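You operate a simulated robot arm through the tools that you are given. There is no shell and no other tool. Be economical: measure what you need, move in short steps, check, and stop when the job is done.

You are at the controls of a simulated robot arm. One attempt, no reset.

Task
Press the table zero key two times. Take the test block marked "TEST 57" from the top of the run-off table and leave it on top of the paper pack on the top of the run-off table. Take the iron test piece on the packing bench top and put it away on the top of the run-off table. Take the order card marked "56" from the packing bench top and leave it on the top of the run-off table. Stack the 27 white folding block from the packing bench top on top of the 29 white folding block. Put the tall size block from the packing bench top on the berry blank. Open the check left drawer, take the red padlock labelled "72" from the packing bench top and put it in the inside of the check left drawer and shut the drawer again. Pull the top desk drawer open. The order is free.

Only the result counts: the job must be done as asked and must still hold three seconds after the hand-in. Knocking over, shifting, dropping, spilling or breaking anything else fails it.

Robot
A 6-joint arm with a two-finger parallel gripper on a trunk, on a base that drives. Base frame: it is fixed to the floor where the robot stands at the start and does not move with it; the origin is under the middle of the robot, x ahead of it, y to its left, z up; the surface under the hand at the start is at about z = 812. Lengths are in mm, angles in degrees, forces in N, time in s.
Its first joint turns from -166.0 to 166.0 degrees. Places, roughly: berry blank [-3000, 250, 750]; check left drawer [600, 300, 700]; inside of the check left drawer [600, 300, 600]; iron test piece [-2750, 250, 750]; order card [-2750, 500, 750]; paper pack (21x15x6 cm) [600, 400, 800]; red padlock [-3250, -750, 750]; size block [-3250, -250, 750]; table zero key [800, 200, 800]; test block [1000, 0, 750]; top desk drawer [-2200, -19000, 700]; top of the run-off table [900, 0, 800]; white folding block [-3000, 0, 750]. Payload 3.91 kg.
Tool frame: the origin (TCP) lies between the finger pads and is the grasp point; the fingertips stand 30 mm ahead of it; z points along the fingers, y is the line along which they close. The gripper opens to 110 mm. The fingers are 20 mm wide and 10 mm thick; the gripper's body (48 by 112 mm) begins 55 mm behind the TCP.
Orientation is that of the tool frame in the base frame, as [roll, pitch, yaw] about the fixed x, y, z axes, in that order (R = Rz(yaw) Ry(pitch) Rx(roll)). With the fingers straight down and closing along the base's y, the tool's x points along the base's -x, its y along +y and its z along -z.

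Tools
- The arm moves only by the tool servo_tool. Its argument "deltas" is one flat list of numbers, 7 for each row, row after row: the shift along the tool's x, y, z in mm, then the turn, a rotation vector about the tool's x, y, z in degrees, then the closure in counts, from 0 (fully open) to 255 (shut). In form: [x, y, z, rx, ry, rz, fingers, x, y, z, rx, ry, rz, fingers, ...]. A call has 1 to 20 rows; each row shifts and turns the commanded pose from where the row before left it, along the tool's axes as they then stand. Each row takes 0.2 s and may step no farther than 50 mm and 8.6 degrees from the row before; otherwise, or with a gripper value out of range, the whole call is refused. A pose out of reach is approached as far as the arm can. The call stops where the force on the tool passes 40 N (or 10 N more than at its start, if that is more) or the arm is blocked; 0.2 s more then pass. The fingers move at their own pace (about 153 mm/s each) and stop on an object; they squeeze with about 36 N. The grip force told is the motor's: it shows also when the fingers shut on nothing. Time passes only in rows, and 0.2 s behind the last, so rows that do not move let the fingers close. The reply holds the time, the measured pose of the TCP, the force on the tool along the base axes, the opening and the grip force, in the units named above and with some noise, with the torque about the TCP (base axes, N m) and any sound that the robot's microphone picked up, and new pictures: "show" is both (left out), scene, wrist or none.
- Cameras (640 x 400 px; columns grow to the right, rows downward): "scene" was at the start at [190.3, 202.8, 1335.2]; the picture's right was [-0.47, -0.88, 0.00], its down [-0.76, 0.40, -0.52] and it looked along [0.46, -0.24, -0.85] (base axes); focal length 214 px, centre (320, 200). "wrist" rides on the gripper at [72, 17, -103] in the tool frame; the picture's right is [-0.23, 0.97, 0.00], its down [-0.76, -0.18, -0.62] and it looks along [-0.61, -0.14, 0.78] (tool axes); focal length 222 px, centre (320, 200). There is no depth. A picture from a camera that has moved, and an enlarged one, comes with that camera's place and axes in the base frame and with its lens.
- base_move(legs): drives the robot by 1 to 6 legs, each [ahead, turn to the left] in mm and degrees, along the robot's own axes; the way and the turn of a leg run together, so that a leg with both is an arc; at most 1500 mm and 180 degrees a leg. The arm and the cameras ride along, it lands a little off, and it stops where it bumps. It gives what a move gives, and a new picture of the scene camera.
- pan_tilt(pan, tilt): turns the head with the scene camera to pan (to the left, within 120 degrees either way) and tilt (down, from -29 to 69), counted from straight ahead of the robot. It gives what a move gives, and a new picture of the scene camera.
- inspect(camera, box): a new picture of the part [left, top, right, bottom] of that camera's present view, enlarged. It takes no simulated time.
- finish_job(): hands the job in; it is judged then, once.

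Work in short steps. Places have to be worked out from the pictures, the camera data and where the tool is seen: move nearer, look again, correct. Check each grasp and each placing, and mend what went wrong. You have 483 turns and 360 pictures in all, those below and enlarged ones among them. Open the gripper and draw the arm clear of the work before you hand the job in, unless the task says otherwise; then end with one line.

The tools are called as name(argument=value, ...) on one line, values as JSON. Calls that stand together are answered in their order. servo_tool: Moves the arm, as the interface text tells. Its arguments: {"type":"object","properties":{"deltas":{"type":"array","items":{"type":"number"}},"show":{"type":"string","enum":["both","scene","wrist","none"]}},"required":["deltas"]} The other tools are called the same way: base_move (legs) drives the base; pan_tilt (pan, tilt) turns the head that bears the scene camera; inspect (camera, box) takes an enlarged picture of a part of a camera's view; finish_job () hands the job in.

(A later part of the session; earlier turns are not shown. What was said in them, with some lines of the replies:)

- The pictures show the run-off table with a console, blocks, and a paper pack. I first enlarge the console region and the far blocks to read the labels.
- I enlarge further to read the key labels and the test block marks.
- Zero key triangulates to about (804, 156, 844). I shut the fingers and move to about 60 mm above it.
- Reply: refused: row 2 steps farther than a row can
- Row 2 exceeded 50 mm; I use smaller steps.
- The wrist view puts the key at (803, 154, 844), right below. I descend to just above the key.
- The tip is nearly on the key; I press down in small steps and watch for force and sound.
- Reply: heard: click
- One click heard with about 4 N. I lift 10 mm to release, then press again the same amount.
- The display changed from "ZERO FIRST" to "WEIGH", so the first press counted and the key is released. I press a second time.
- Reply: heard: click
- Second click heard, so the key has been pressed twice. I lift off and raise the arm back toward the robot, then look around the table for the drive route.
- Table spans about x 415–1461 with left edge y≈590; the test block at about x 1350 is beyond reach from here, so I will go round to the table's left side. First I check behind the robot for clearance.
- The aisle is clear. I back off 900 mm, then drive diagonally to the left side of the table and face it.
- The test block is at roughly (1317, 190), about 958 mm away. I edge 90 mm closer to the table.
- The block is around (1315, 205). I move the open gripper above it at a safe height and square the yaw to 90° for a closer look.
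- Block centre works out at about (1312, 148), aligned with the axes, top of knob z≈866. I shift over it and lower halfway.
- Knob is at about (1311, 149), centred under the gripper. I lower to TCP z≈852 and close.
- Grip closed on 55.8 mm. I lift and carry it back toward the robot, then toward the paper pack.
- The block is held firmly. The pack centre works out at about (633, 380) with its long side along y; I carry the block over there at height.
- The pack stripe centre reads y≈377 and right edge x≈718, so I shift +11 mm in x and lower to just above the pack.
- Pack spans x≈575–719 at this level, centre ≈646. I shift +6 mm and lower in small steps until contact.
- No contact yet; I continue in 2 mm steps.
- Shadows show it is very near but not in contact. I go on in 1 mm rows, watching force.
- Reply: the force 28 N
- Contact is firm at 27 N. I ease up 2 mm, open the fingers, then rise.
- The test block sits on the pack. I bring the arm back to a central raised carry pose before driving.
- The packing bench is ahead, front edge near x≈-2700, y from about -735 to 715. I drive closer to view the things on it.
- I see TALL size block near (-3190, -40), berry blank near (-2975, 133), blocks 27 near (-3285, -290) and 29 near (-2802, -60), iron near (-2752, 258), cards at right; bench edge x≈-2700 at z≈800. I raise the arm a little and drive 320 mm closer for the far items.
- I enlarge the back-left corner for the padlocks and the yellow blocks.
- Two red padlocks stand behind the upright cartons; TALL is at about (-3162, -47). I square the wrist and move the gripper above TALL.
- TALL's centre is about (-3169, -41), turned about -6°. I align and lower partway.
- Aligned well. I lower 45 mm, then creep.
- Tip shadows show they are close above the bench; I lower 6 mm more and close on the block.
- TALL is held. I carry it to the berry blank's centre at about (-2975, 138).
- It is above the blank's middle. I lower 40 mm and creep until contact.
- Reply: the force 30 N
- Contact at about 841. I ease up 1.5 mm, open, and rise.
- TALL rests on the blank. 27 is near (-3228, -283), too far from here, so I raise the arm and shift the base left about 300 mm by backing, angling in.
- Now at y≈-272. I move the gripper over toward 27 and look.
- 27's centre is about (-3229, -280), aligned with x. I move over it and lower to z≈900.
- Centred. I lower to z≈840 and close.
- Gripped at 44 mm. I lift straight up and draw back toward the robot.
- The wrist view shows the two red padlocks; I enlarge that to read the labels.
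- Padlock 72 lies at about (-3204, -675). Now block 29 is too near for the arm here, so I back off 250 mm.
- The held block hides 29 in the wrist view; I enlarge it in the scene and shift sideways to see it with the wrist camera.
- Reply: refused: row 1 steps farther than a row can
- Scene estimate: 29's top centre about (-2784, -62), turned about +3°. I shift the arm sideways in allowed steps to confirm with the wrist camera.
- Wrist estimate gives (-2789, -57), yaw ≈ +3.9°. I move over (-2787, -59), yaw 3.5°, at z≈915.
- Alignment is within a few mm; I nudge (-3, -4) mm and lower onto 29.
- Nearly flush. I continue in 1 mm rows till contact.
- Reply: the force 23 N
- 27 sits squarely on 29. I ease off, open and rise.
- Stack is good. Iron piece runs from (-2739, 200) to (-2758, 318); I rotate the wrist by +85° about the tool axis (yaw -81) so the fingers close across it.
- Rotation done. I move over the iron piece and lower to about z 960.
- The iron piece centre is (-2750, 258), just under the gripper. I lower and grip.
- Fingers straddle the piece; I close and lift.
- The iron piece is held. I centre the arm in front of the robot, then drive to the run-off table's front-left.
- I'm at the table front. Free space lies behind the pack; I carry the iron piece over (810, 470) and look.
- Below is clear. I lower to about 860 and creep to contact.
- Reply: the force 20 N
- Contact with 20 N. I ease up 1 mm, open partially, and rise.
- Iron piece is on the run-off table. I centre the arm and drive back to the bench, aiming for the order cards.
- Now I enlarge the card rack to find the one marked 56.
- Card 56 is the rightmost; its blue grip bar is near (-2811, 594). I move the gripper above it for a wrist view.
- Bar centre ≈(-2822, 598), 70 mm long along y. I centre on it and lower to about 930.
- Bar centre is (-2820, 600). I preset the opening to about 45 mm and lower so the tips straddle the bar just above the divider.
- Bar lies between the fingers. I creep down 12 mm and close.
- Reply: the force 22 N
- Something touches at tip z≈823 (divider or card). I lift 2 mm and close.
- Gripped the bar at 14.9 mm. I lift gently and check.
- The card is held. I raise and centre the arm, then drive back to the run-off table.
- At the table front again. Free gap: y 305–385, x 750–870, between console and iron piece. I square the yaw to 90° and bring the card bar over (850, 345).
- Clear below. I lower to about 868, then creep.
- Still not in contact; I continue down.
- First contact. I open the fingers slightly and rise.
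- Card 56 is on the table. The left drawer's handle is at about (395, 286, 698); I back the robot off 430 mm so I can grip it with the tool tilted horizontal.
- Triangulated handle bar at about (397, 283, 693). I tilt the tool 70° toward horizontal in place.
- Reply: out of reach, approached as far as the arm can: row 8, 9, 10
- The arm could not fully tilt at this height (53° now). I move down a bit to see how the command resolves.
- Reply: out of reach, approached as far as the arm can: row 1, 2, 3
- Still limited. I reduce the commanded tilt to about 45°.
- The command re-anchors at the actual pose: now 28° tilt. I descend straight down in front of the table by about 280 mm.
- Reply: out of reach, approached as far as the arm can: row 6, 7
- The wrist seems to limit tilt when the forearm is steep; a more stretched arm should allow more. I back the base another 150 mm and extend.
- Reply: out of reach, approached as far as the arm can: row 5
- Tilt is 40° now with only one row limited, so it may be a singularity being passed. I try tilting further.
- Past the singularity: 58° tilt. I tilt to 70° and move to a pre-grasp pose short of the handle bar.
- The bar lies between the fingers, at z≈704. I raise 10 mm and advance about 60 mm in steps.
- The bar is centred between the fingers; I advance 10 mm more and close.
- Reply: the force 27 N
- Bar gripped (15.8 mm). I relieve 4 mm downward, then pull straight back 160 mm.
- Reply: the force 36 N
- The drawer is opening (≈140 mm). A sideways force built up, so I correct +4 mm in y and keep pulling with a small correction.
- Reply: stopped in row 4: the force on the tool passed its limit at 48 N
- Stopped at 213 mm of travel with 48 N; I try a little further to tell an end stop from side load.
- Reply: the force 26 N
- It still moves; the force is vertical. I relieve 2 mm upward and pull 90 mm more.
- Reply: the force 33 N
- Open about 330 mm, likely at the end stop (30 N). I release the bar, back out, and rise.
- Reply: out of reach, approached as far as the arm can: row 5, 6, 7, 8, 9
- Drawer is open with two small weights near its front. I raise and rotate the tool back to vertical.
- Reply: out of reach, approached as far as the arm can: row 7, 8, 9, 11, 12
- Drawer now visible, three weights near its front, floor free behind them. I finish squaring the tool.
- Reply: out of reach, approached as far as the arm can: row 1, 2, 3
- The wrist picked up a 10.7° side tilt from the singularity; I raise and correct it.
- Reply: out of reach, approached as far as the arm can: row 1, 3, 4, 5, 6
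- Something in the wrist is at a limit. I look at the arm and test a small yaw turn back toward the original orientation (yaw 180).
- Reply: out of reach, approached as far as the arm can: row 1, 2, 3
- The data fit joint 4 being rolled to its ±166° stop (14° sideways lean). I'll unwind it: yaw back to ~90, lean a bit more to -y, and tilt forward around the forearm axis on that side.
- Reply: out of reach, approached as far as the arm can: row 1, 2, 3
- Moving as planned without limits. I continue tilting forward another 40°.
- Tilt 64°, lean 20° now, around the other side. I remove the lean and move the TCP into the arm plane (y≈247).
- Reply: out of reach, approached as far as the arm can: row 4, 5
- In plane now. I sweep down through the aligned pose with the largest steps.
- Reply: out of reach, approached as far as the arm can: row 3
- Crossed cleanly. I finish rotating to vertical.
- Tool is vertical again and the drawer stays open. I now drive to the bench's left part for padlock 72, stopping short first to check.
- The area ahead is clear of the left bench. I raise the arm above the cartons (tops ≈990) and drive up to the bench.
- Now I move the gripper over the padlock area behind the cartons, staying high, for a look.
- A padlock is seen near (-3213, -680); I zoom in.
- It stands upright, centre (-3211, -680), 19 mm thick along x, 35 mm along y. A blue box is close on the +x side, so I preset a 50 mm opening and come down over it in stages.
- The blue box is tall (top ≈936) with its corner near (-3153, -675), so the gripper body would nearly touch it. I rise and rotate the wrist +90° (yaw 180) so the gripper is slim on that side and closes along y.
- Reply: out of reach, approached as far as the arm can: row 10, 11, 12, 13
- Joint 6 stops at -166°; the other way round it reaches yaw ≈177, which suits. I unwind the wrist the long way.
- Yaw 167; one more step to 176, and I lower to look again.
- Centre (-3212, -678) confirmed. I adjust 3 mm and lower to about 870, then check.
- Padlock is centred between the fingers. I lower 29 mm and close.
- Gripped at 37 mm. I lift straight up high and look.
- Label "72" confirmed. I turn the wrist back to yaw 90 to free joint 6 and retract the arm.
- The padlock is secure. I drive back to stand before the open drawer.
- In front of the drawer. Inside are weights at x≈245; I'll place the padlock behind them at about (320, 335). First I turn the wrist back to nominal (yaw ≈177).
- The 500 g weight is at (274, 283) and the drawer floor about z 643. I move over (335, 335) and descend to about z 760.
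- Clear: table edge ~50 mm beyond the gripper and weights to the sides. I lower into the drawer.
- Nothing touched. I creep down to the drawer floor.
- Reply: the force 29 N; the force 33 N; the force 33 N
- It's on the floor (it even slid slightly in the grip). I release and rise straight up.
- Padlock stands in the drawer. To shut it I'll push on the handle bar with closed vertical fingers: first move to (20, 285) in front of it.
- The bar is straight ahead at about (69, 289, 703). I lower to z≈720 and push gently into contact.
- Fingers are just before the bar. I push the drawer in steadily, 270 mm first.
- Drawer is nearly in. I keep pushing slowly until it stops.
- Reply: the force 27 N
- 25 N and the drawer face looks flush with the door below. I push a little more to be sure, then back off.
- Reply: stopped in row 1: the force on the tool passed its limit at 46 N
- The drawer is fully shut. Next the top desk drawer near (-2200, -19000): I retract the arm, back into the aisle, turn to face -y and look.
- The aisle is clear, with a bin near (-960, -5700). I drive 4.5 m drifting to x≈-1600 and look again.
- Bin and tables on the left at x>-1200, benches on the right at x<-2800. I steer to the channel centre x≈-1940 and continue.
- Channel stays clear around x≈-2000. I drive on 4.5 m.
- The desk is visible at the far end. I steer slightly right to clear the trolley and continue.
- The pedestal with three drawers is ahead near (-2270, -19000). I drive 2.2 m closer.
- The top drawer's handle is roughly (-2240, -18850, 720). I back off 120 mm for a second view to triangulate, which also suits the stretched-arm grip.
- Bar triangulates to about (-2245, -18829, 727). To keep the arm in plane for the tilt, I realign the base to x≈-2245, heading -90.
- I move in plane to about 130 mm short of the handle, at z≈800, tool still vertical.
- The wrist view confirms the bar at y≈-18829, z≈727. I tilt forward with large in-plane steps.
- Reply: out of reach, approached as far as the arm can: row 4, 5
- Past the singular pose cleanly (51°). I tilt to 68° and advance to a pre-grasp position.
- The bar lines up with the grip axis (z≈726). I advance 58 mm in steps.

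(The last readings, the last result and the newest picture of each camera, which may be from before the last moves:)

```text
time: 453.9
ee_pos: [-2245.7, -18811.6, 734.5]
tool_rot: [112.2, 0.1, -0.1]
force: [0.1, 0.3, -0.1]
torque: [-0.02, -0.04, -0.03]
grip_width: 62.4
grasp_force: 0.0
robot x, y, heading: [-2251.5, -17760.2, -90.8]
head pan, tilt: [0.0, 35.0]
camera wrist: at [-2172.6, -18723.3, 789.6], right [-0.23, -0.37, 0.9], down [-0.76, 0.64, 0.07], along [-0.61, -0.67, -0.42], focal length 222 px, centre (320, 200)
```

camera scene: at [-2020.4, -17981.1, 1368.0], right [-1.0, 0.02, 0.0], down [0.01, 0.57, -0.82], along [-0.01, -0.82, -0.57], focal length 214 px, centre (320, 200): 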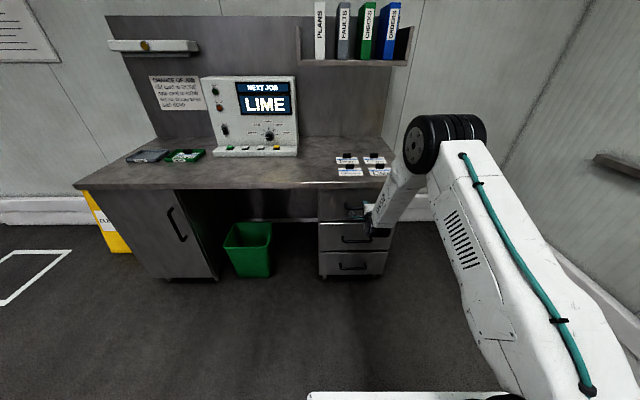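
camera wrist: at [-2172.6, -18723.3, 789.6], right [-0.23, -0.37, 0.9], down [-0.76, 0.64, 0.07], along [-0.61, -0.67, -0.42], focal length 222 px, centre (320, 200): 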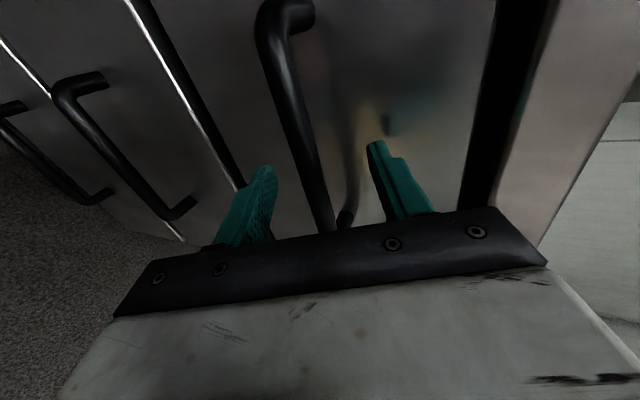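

Bar is between the pads. I close on it, with a small advance.

servo_tool(deltas=[0, 0, 3, 0, 0, 0, 110, 0, 0, 0, 0, 0, 0, 255, 0, 0, 0, 0, 0, 0, 255, 0, 0, 0, 0, 0, 0, 255], show="wrist")

```text
time: 455.0
ee_pos: [-2245.7, -18811.5, 727.9]
tool_rot: [112.8, 0.1, 0.0]
force: [0.3, -1.5, -6.3]
torque: [0.12, -0.27, -0.15]
grip_width: 15.9
grasp_force: 45.1
robot x, y, heading: [-2252.2, -17750.6, -91.0]
head pan, tilt: [0.0, 35.0]
stopped in row 4: the force on the tool passed its limit at 41 N (the readings are from after the stop); the commanded pose is now the measured one
camera wrist: at [-2173.0, -18723.9, 784.0], right [-0.23, -0.38, 0.9], down [-0.76, 0.64, 0.08], along [-0.61, -0.67, -0.43], focal length 222 px, centre (320, 200)
```

wrist: 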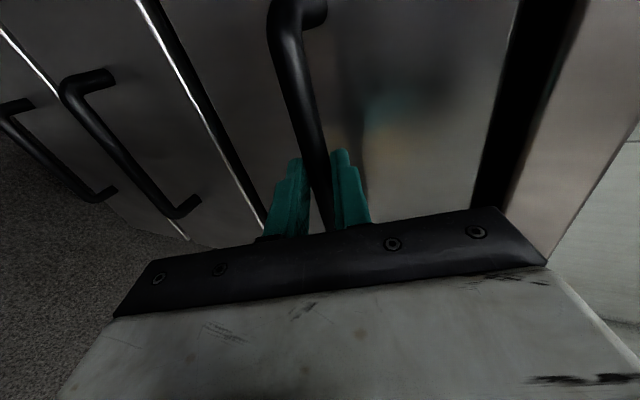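

Gripped on 15.9 mm. I pull straight back toward the robot, 135 mm first.

servo_tool(deltas=[0, -5.8, -13.8, 0, 0, 0, 255, 0, -11.6, -27.7, 0, 0, 0, 255, 0, -11.6, -27.7, 0, 0, 0, 255, 0, -11.6, -27.7, 0, 0, 0, 255, 0, -11.6, -27.7, 0, 0, 0, 255], show="scene")

```text
time: 456.2
ee_pos: [-2245.1, -18677.4, 727.9]
tool_rot: [113.1, 0.2, 0.3]
force: [24.9, 1.1, -29.9]
torque: [0.58, -0.65, -0.05]
grip_width: 15.7
grasp_force: 45.1
robot x, y, heading: [-2250.8, -17758.1, -91.1]
head pan, tilt: [0.0, 35.0]
camera scene: at [-2019.2, -17982.1, 1367.6], right [-1.0, 0.02, 0.0], down [0.01, 0.57, -0.82], along [-0.01, -0.82, -0.57], focal length 214 px, centre (320, 200)
```

scene: 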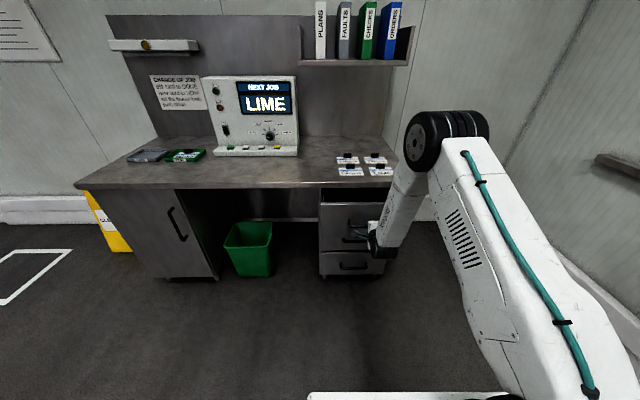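

It opens; side and vertical loads built up, so I relieve them and pull on with a small correction.

servo_tool(deltas=[3, -3, 1, 0, 0, 0, 255, 0.5, -12.2, -27.4, 0, 0, 0, 255, 0.5, -12.2, -27.4, 0, 0, 0, 255, 0.5, -12.2, -27.4, 0, 0, 0, 255], show="none")

```text
time: 457.2
ee_pos: [-2245.1, -18588.1, 728.2]
tool_rot: [112.1, -0.1, -0.3]
force: [-23.2, -1.1, 23.9]
torque: [-0.51, 0.07, -0.38]
grip_width: 15.7
grasp_force: 44.7
robot x, y, heading: [-2253.3, -17758.4, -91.3]
head pan, tilt: [0.0, 35.0]
```

223 mm out; I relieve the opposite load and continue pulling.

servo_tool(deltas=[-2.5, 2.5, 0, 0, 0, 0, 255, 0, -11.6, -27.7, 0, 0, 0, 255, 0, -11.6, -27.7, 0, 0, 0, 255, 0, -11.6, -27.7, 0, 0, 0, 255], show="scene")

```text
time: 458.2
ee_pos: [-2245.6, -18496.5, 728.3]
tool_rot: [112.5, 0.0, -0.1]
force: [-19.8, 0.0, 31.7]
torque: [-0.63, 0.0, -0.82]
grip_width: 15.7
grasp_force: 45.3
robot x, y, heading: [-2251.2, -17756.6, -91.1]
head pan, tilt: [0.0, 35.0]
camera scene: at [-2021.0, -17980.2, 1368.3], right [-1.0, 0.02, 0.0], down [0.01, 0.57, -0.82], along [-0.01, -0.82, -0.57], focal length 214 px, centre (320, 200)
```

scene: 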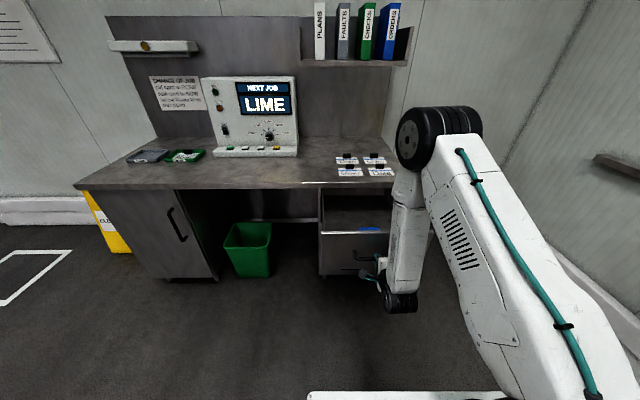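

315 mm out. I relieve and try a little further for the end stop.

servo_tool(deltas=[-2, 3, 1, 0, 0, 0, 255, 0, -7.7, -18.5, 0, 0, 0, 255, 0, -7.7, -18.5, 0, 0, 0, 255], show="none")

```text
time: 459.0
ee_pos: [-2244.8, -18458.9, 728.5]
tool_rot: [112.7, 0.1, 0.2]
force: [-1.0, -0.3, 1.3]
torque: [0.01, -0.16, -0.57]
grip_width: 15.4
grasp_force: 45.2
robot x, y, heading: [-2252.1, -17757.5, -91.1]
head pan, tilt: [0.0, 35.0]
```

Still free; I pull another 60 mm in steps.

servo_tool(deltas=[0, -7.7, -18.5, 0, 0, 0, 255, 0, -7.7, -18.5, 0, 0, 0, 255, 0, -7.7, -18.5, 0, 0, 0, 255], show="scene")

```text
time: 459.5
ee_pos: [-2244.9, -18445.9, 731.2]
tool_rot: [111.9, 0.0, 0.0]
force: [1.4, -4.6, -9.1]
torque: [0.21, -0.16, -0.46]
grip_width: 15.4
grasp_force: 45.0
out of reach, approached as far as the arm can: row 2
robot x, y, heading: [-2251.2, -17757.0, -91.1]
head pan, tilt: [0.0, 35.0]
stopped in row 2: the force on the tool passed its limit at 58 N (the readings are from after the stop); the commanded pose is now the measured one
camera scene: at [-2020.4, -17982.0, 1367.9], right [-1.0, 0.02, 0.0], down [0.01, 0.57, -0.82], along [-0.01, -0.82, -0.57], focal length 214 px, centre (320, 200)
```

scene: 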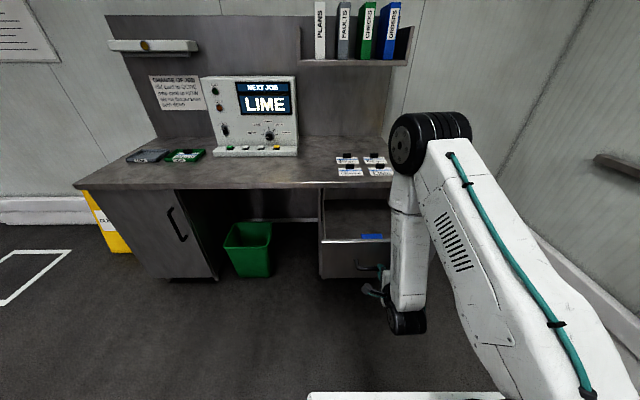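

Open about 366 mm. I open the fingers and back the base away 150 mm to clear the bar.

servo_tool(deltas=[0, 0, 0, 0, 0, 0, 180, 0, 0, 0, 0, 0, 0, 110, 0, 0, 0, 0, 0, 0, 110], show="wrist")

base_move(legs=[[-200, 0]])

```text
time: 460.3
ee_pos: [-2245.9, -18445.0, 731.9]
tool_rot: [111.9, -0.1, 0.1]
force: [0.1, 1.0, -0.4]
torque: [0.03, 0.01, -0.01]
grip_width: 62.8
grasp_force: 0.1
robot x, y, heading: [-2250.8, -17758.0, -91.1]
head pan, tilt: [0.0, 35.0]
camera wrist: at [-2171.8, -18356.6, 785.6], right [-0.23, -0.36, 0.9], down [-0.76, 0.64, 0.07], along [-0.61, -0.67, -0.42], focal length 222 px, centre (320, 200)
```

wrist: 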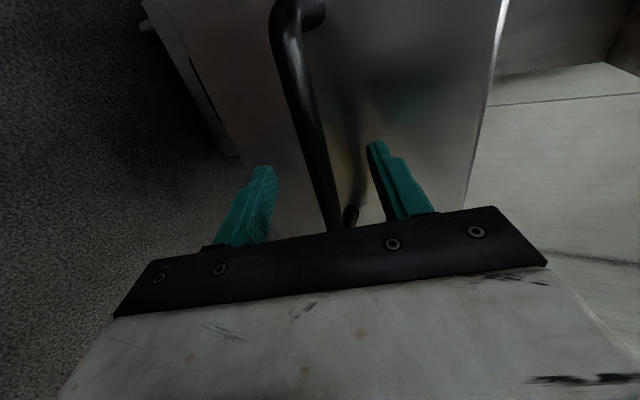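

```text
time: 461.9
ee_pos: [-2244.6, -18242.7, 731.8]
tool_rot: [111.8, -0.1, -0.3]
force: [-0.4, 0.0, -0.4]
torque: [0.0, 0.02, 0.01]
grip_width: 62.5
grasp_force: 0.2
robot x, y, heading: [-2248.2, -17557.8, -91.5]
head pan, tilt: [0.0, 35.0]
camera scene: at [-2017.5, -17780.6, 1368.0], right [-1.0, 0.02, 0.0], down [0.01, 0.57, -0.82], along [-0.02, -0.82, -0.57], focal length 214 px, centre (320, 200)
```

scene: 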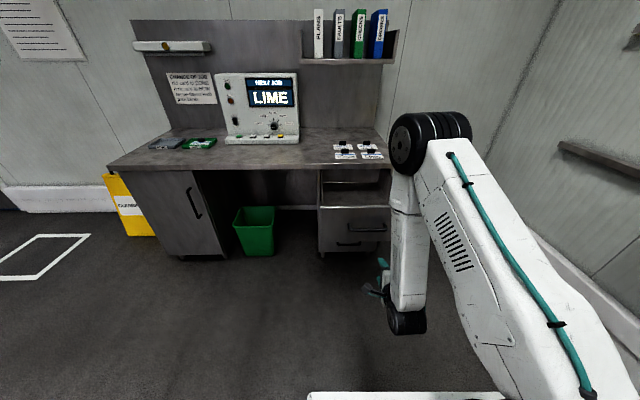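

The top desk drawer stays open and the arm is clear; all other items were checked in place. I open the gripper fully and hand in.

servo_tool(deltas=[0, 0, 0, 0, 0, 0, 0, 0, 0, 0, 0, 0, 0, 0], show="none")

finish_job()

```text
time: 462.5
ee_pos: [-2244.3, -18242.8, 731.2]
tool_rot: [111.9, 0.0, -0.2]
force: [0.1, -0.2, 0.1]
torque: [-0.02, 0.02, 0.01]
grip_width: 109.8
grasp_force: 0.0
robot x, y, heading: [-2246.9, -17555.0, -91.5]
head pan, tilt: [0.0, 35.0]
```

```text
The job is handed in.
```

I did every part of the task and handed the job in, with the gripper open and the arm clear; the hand-in gave no verdict.
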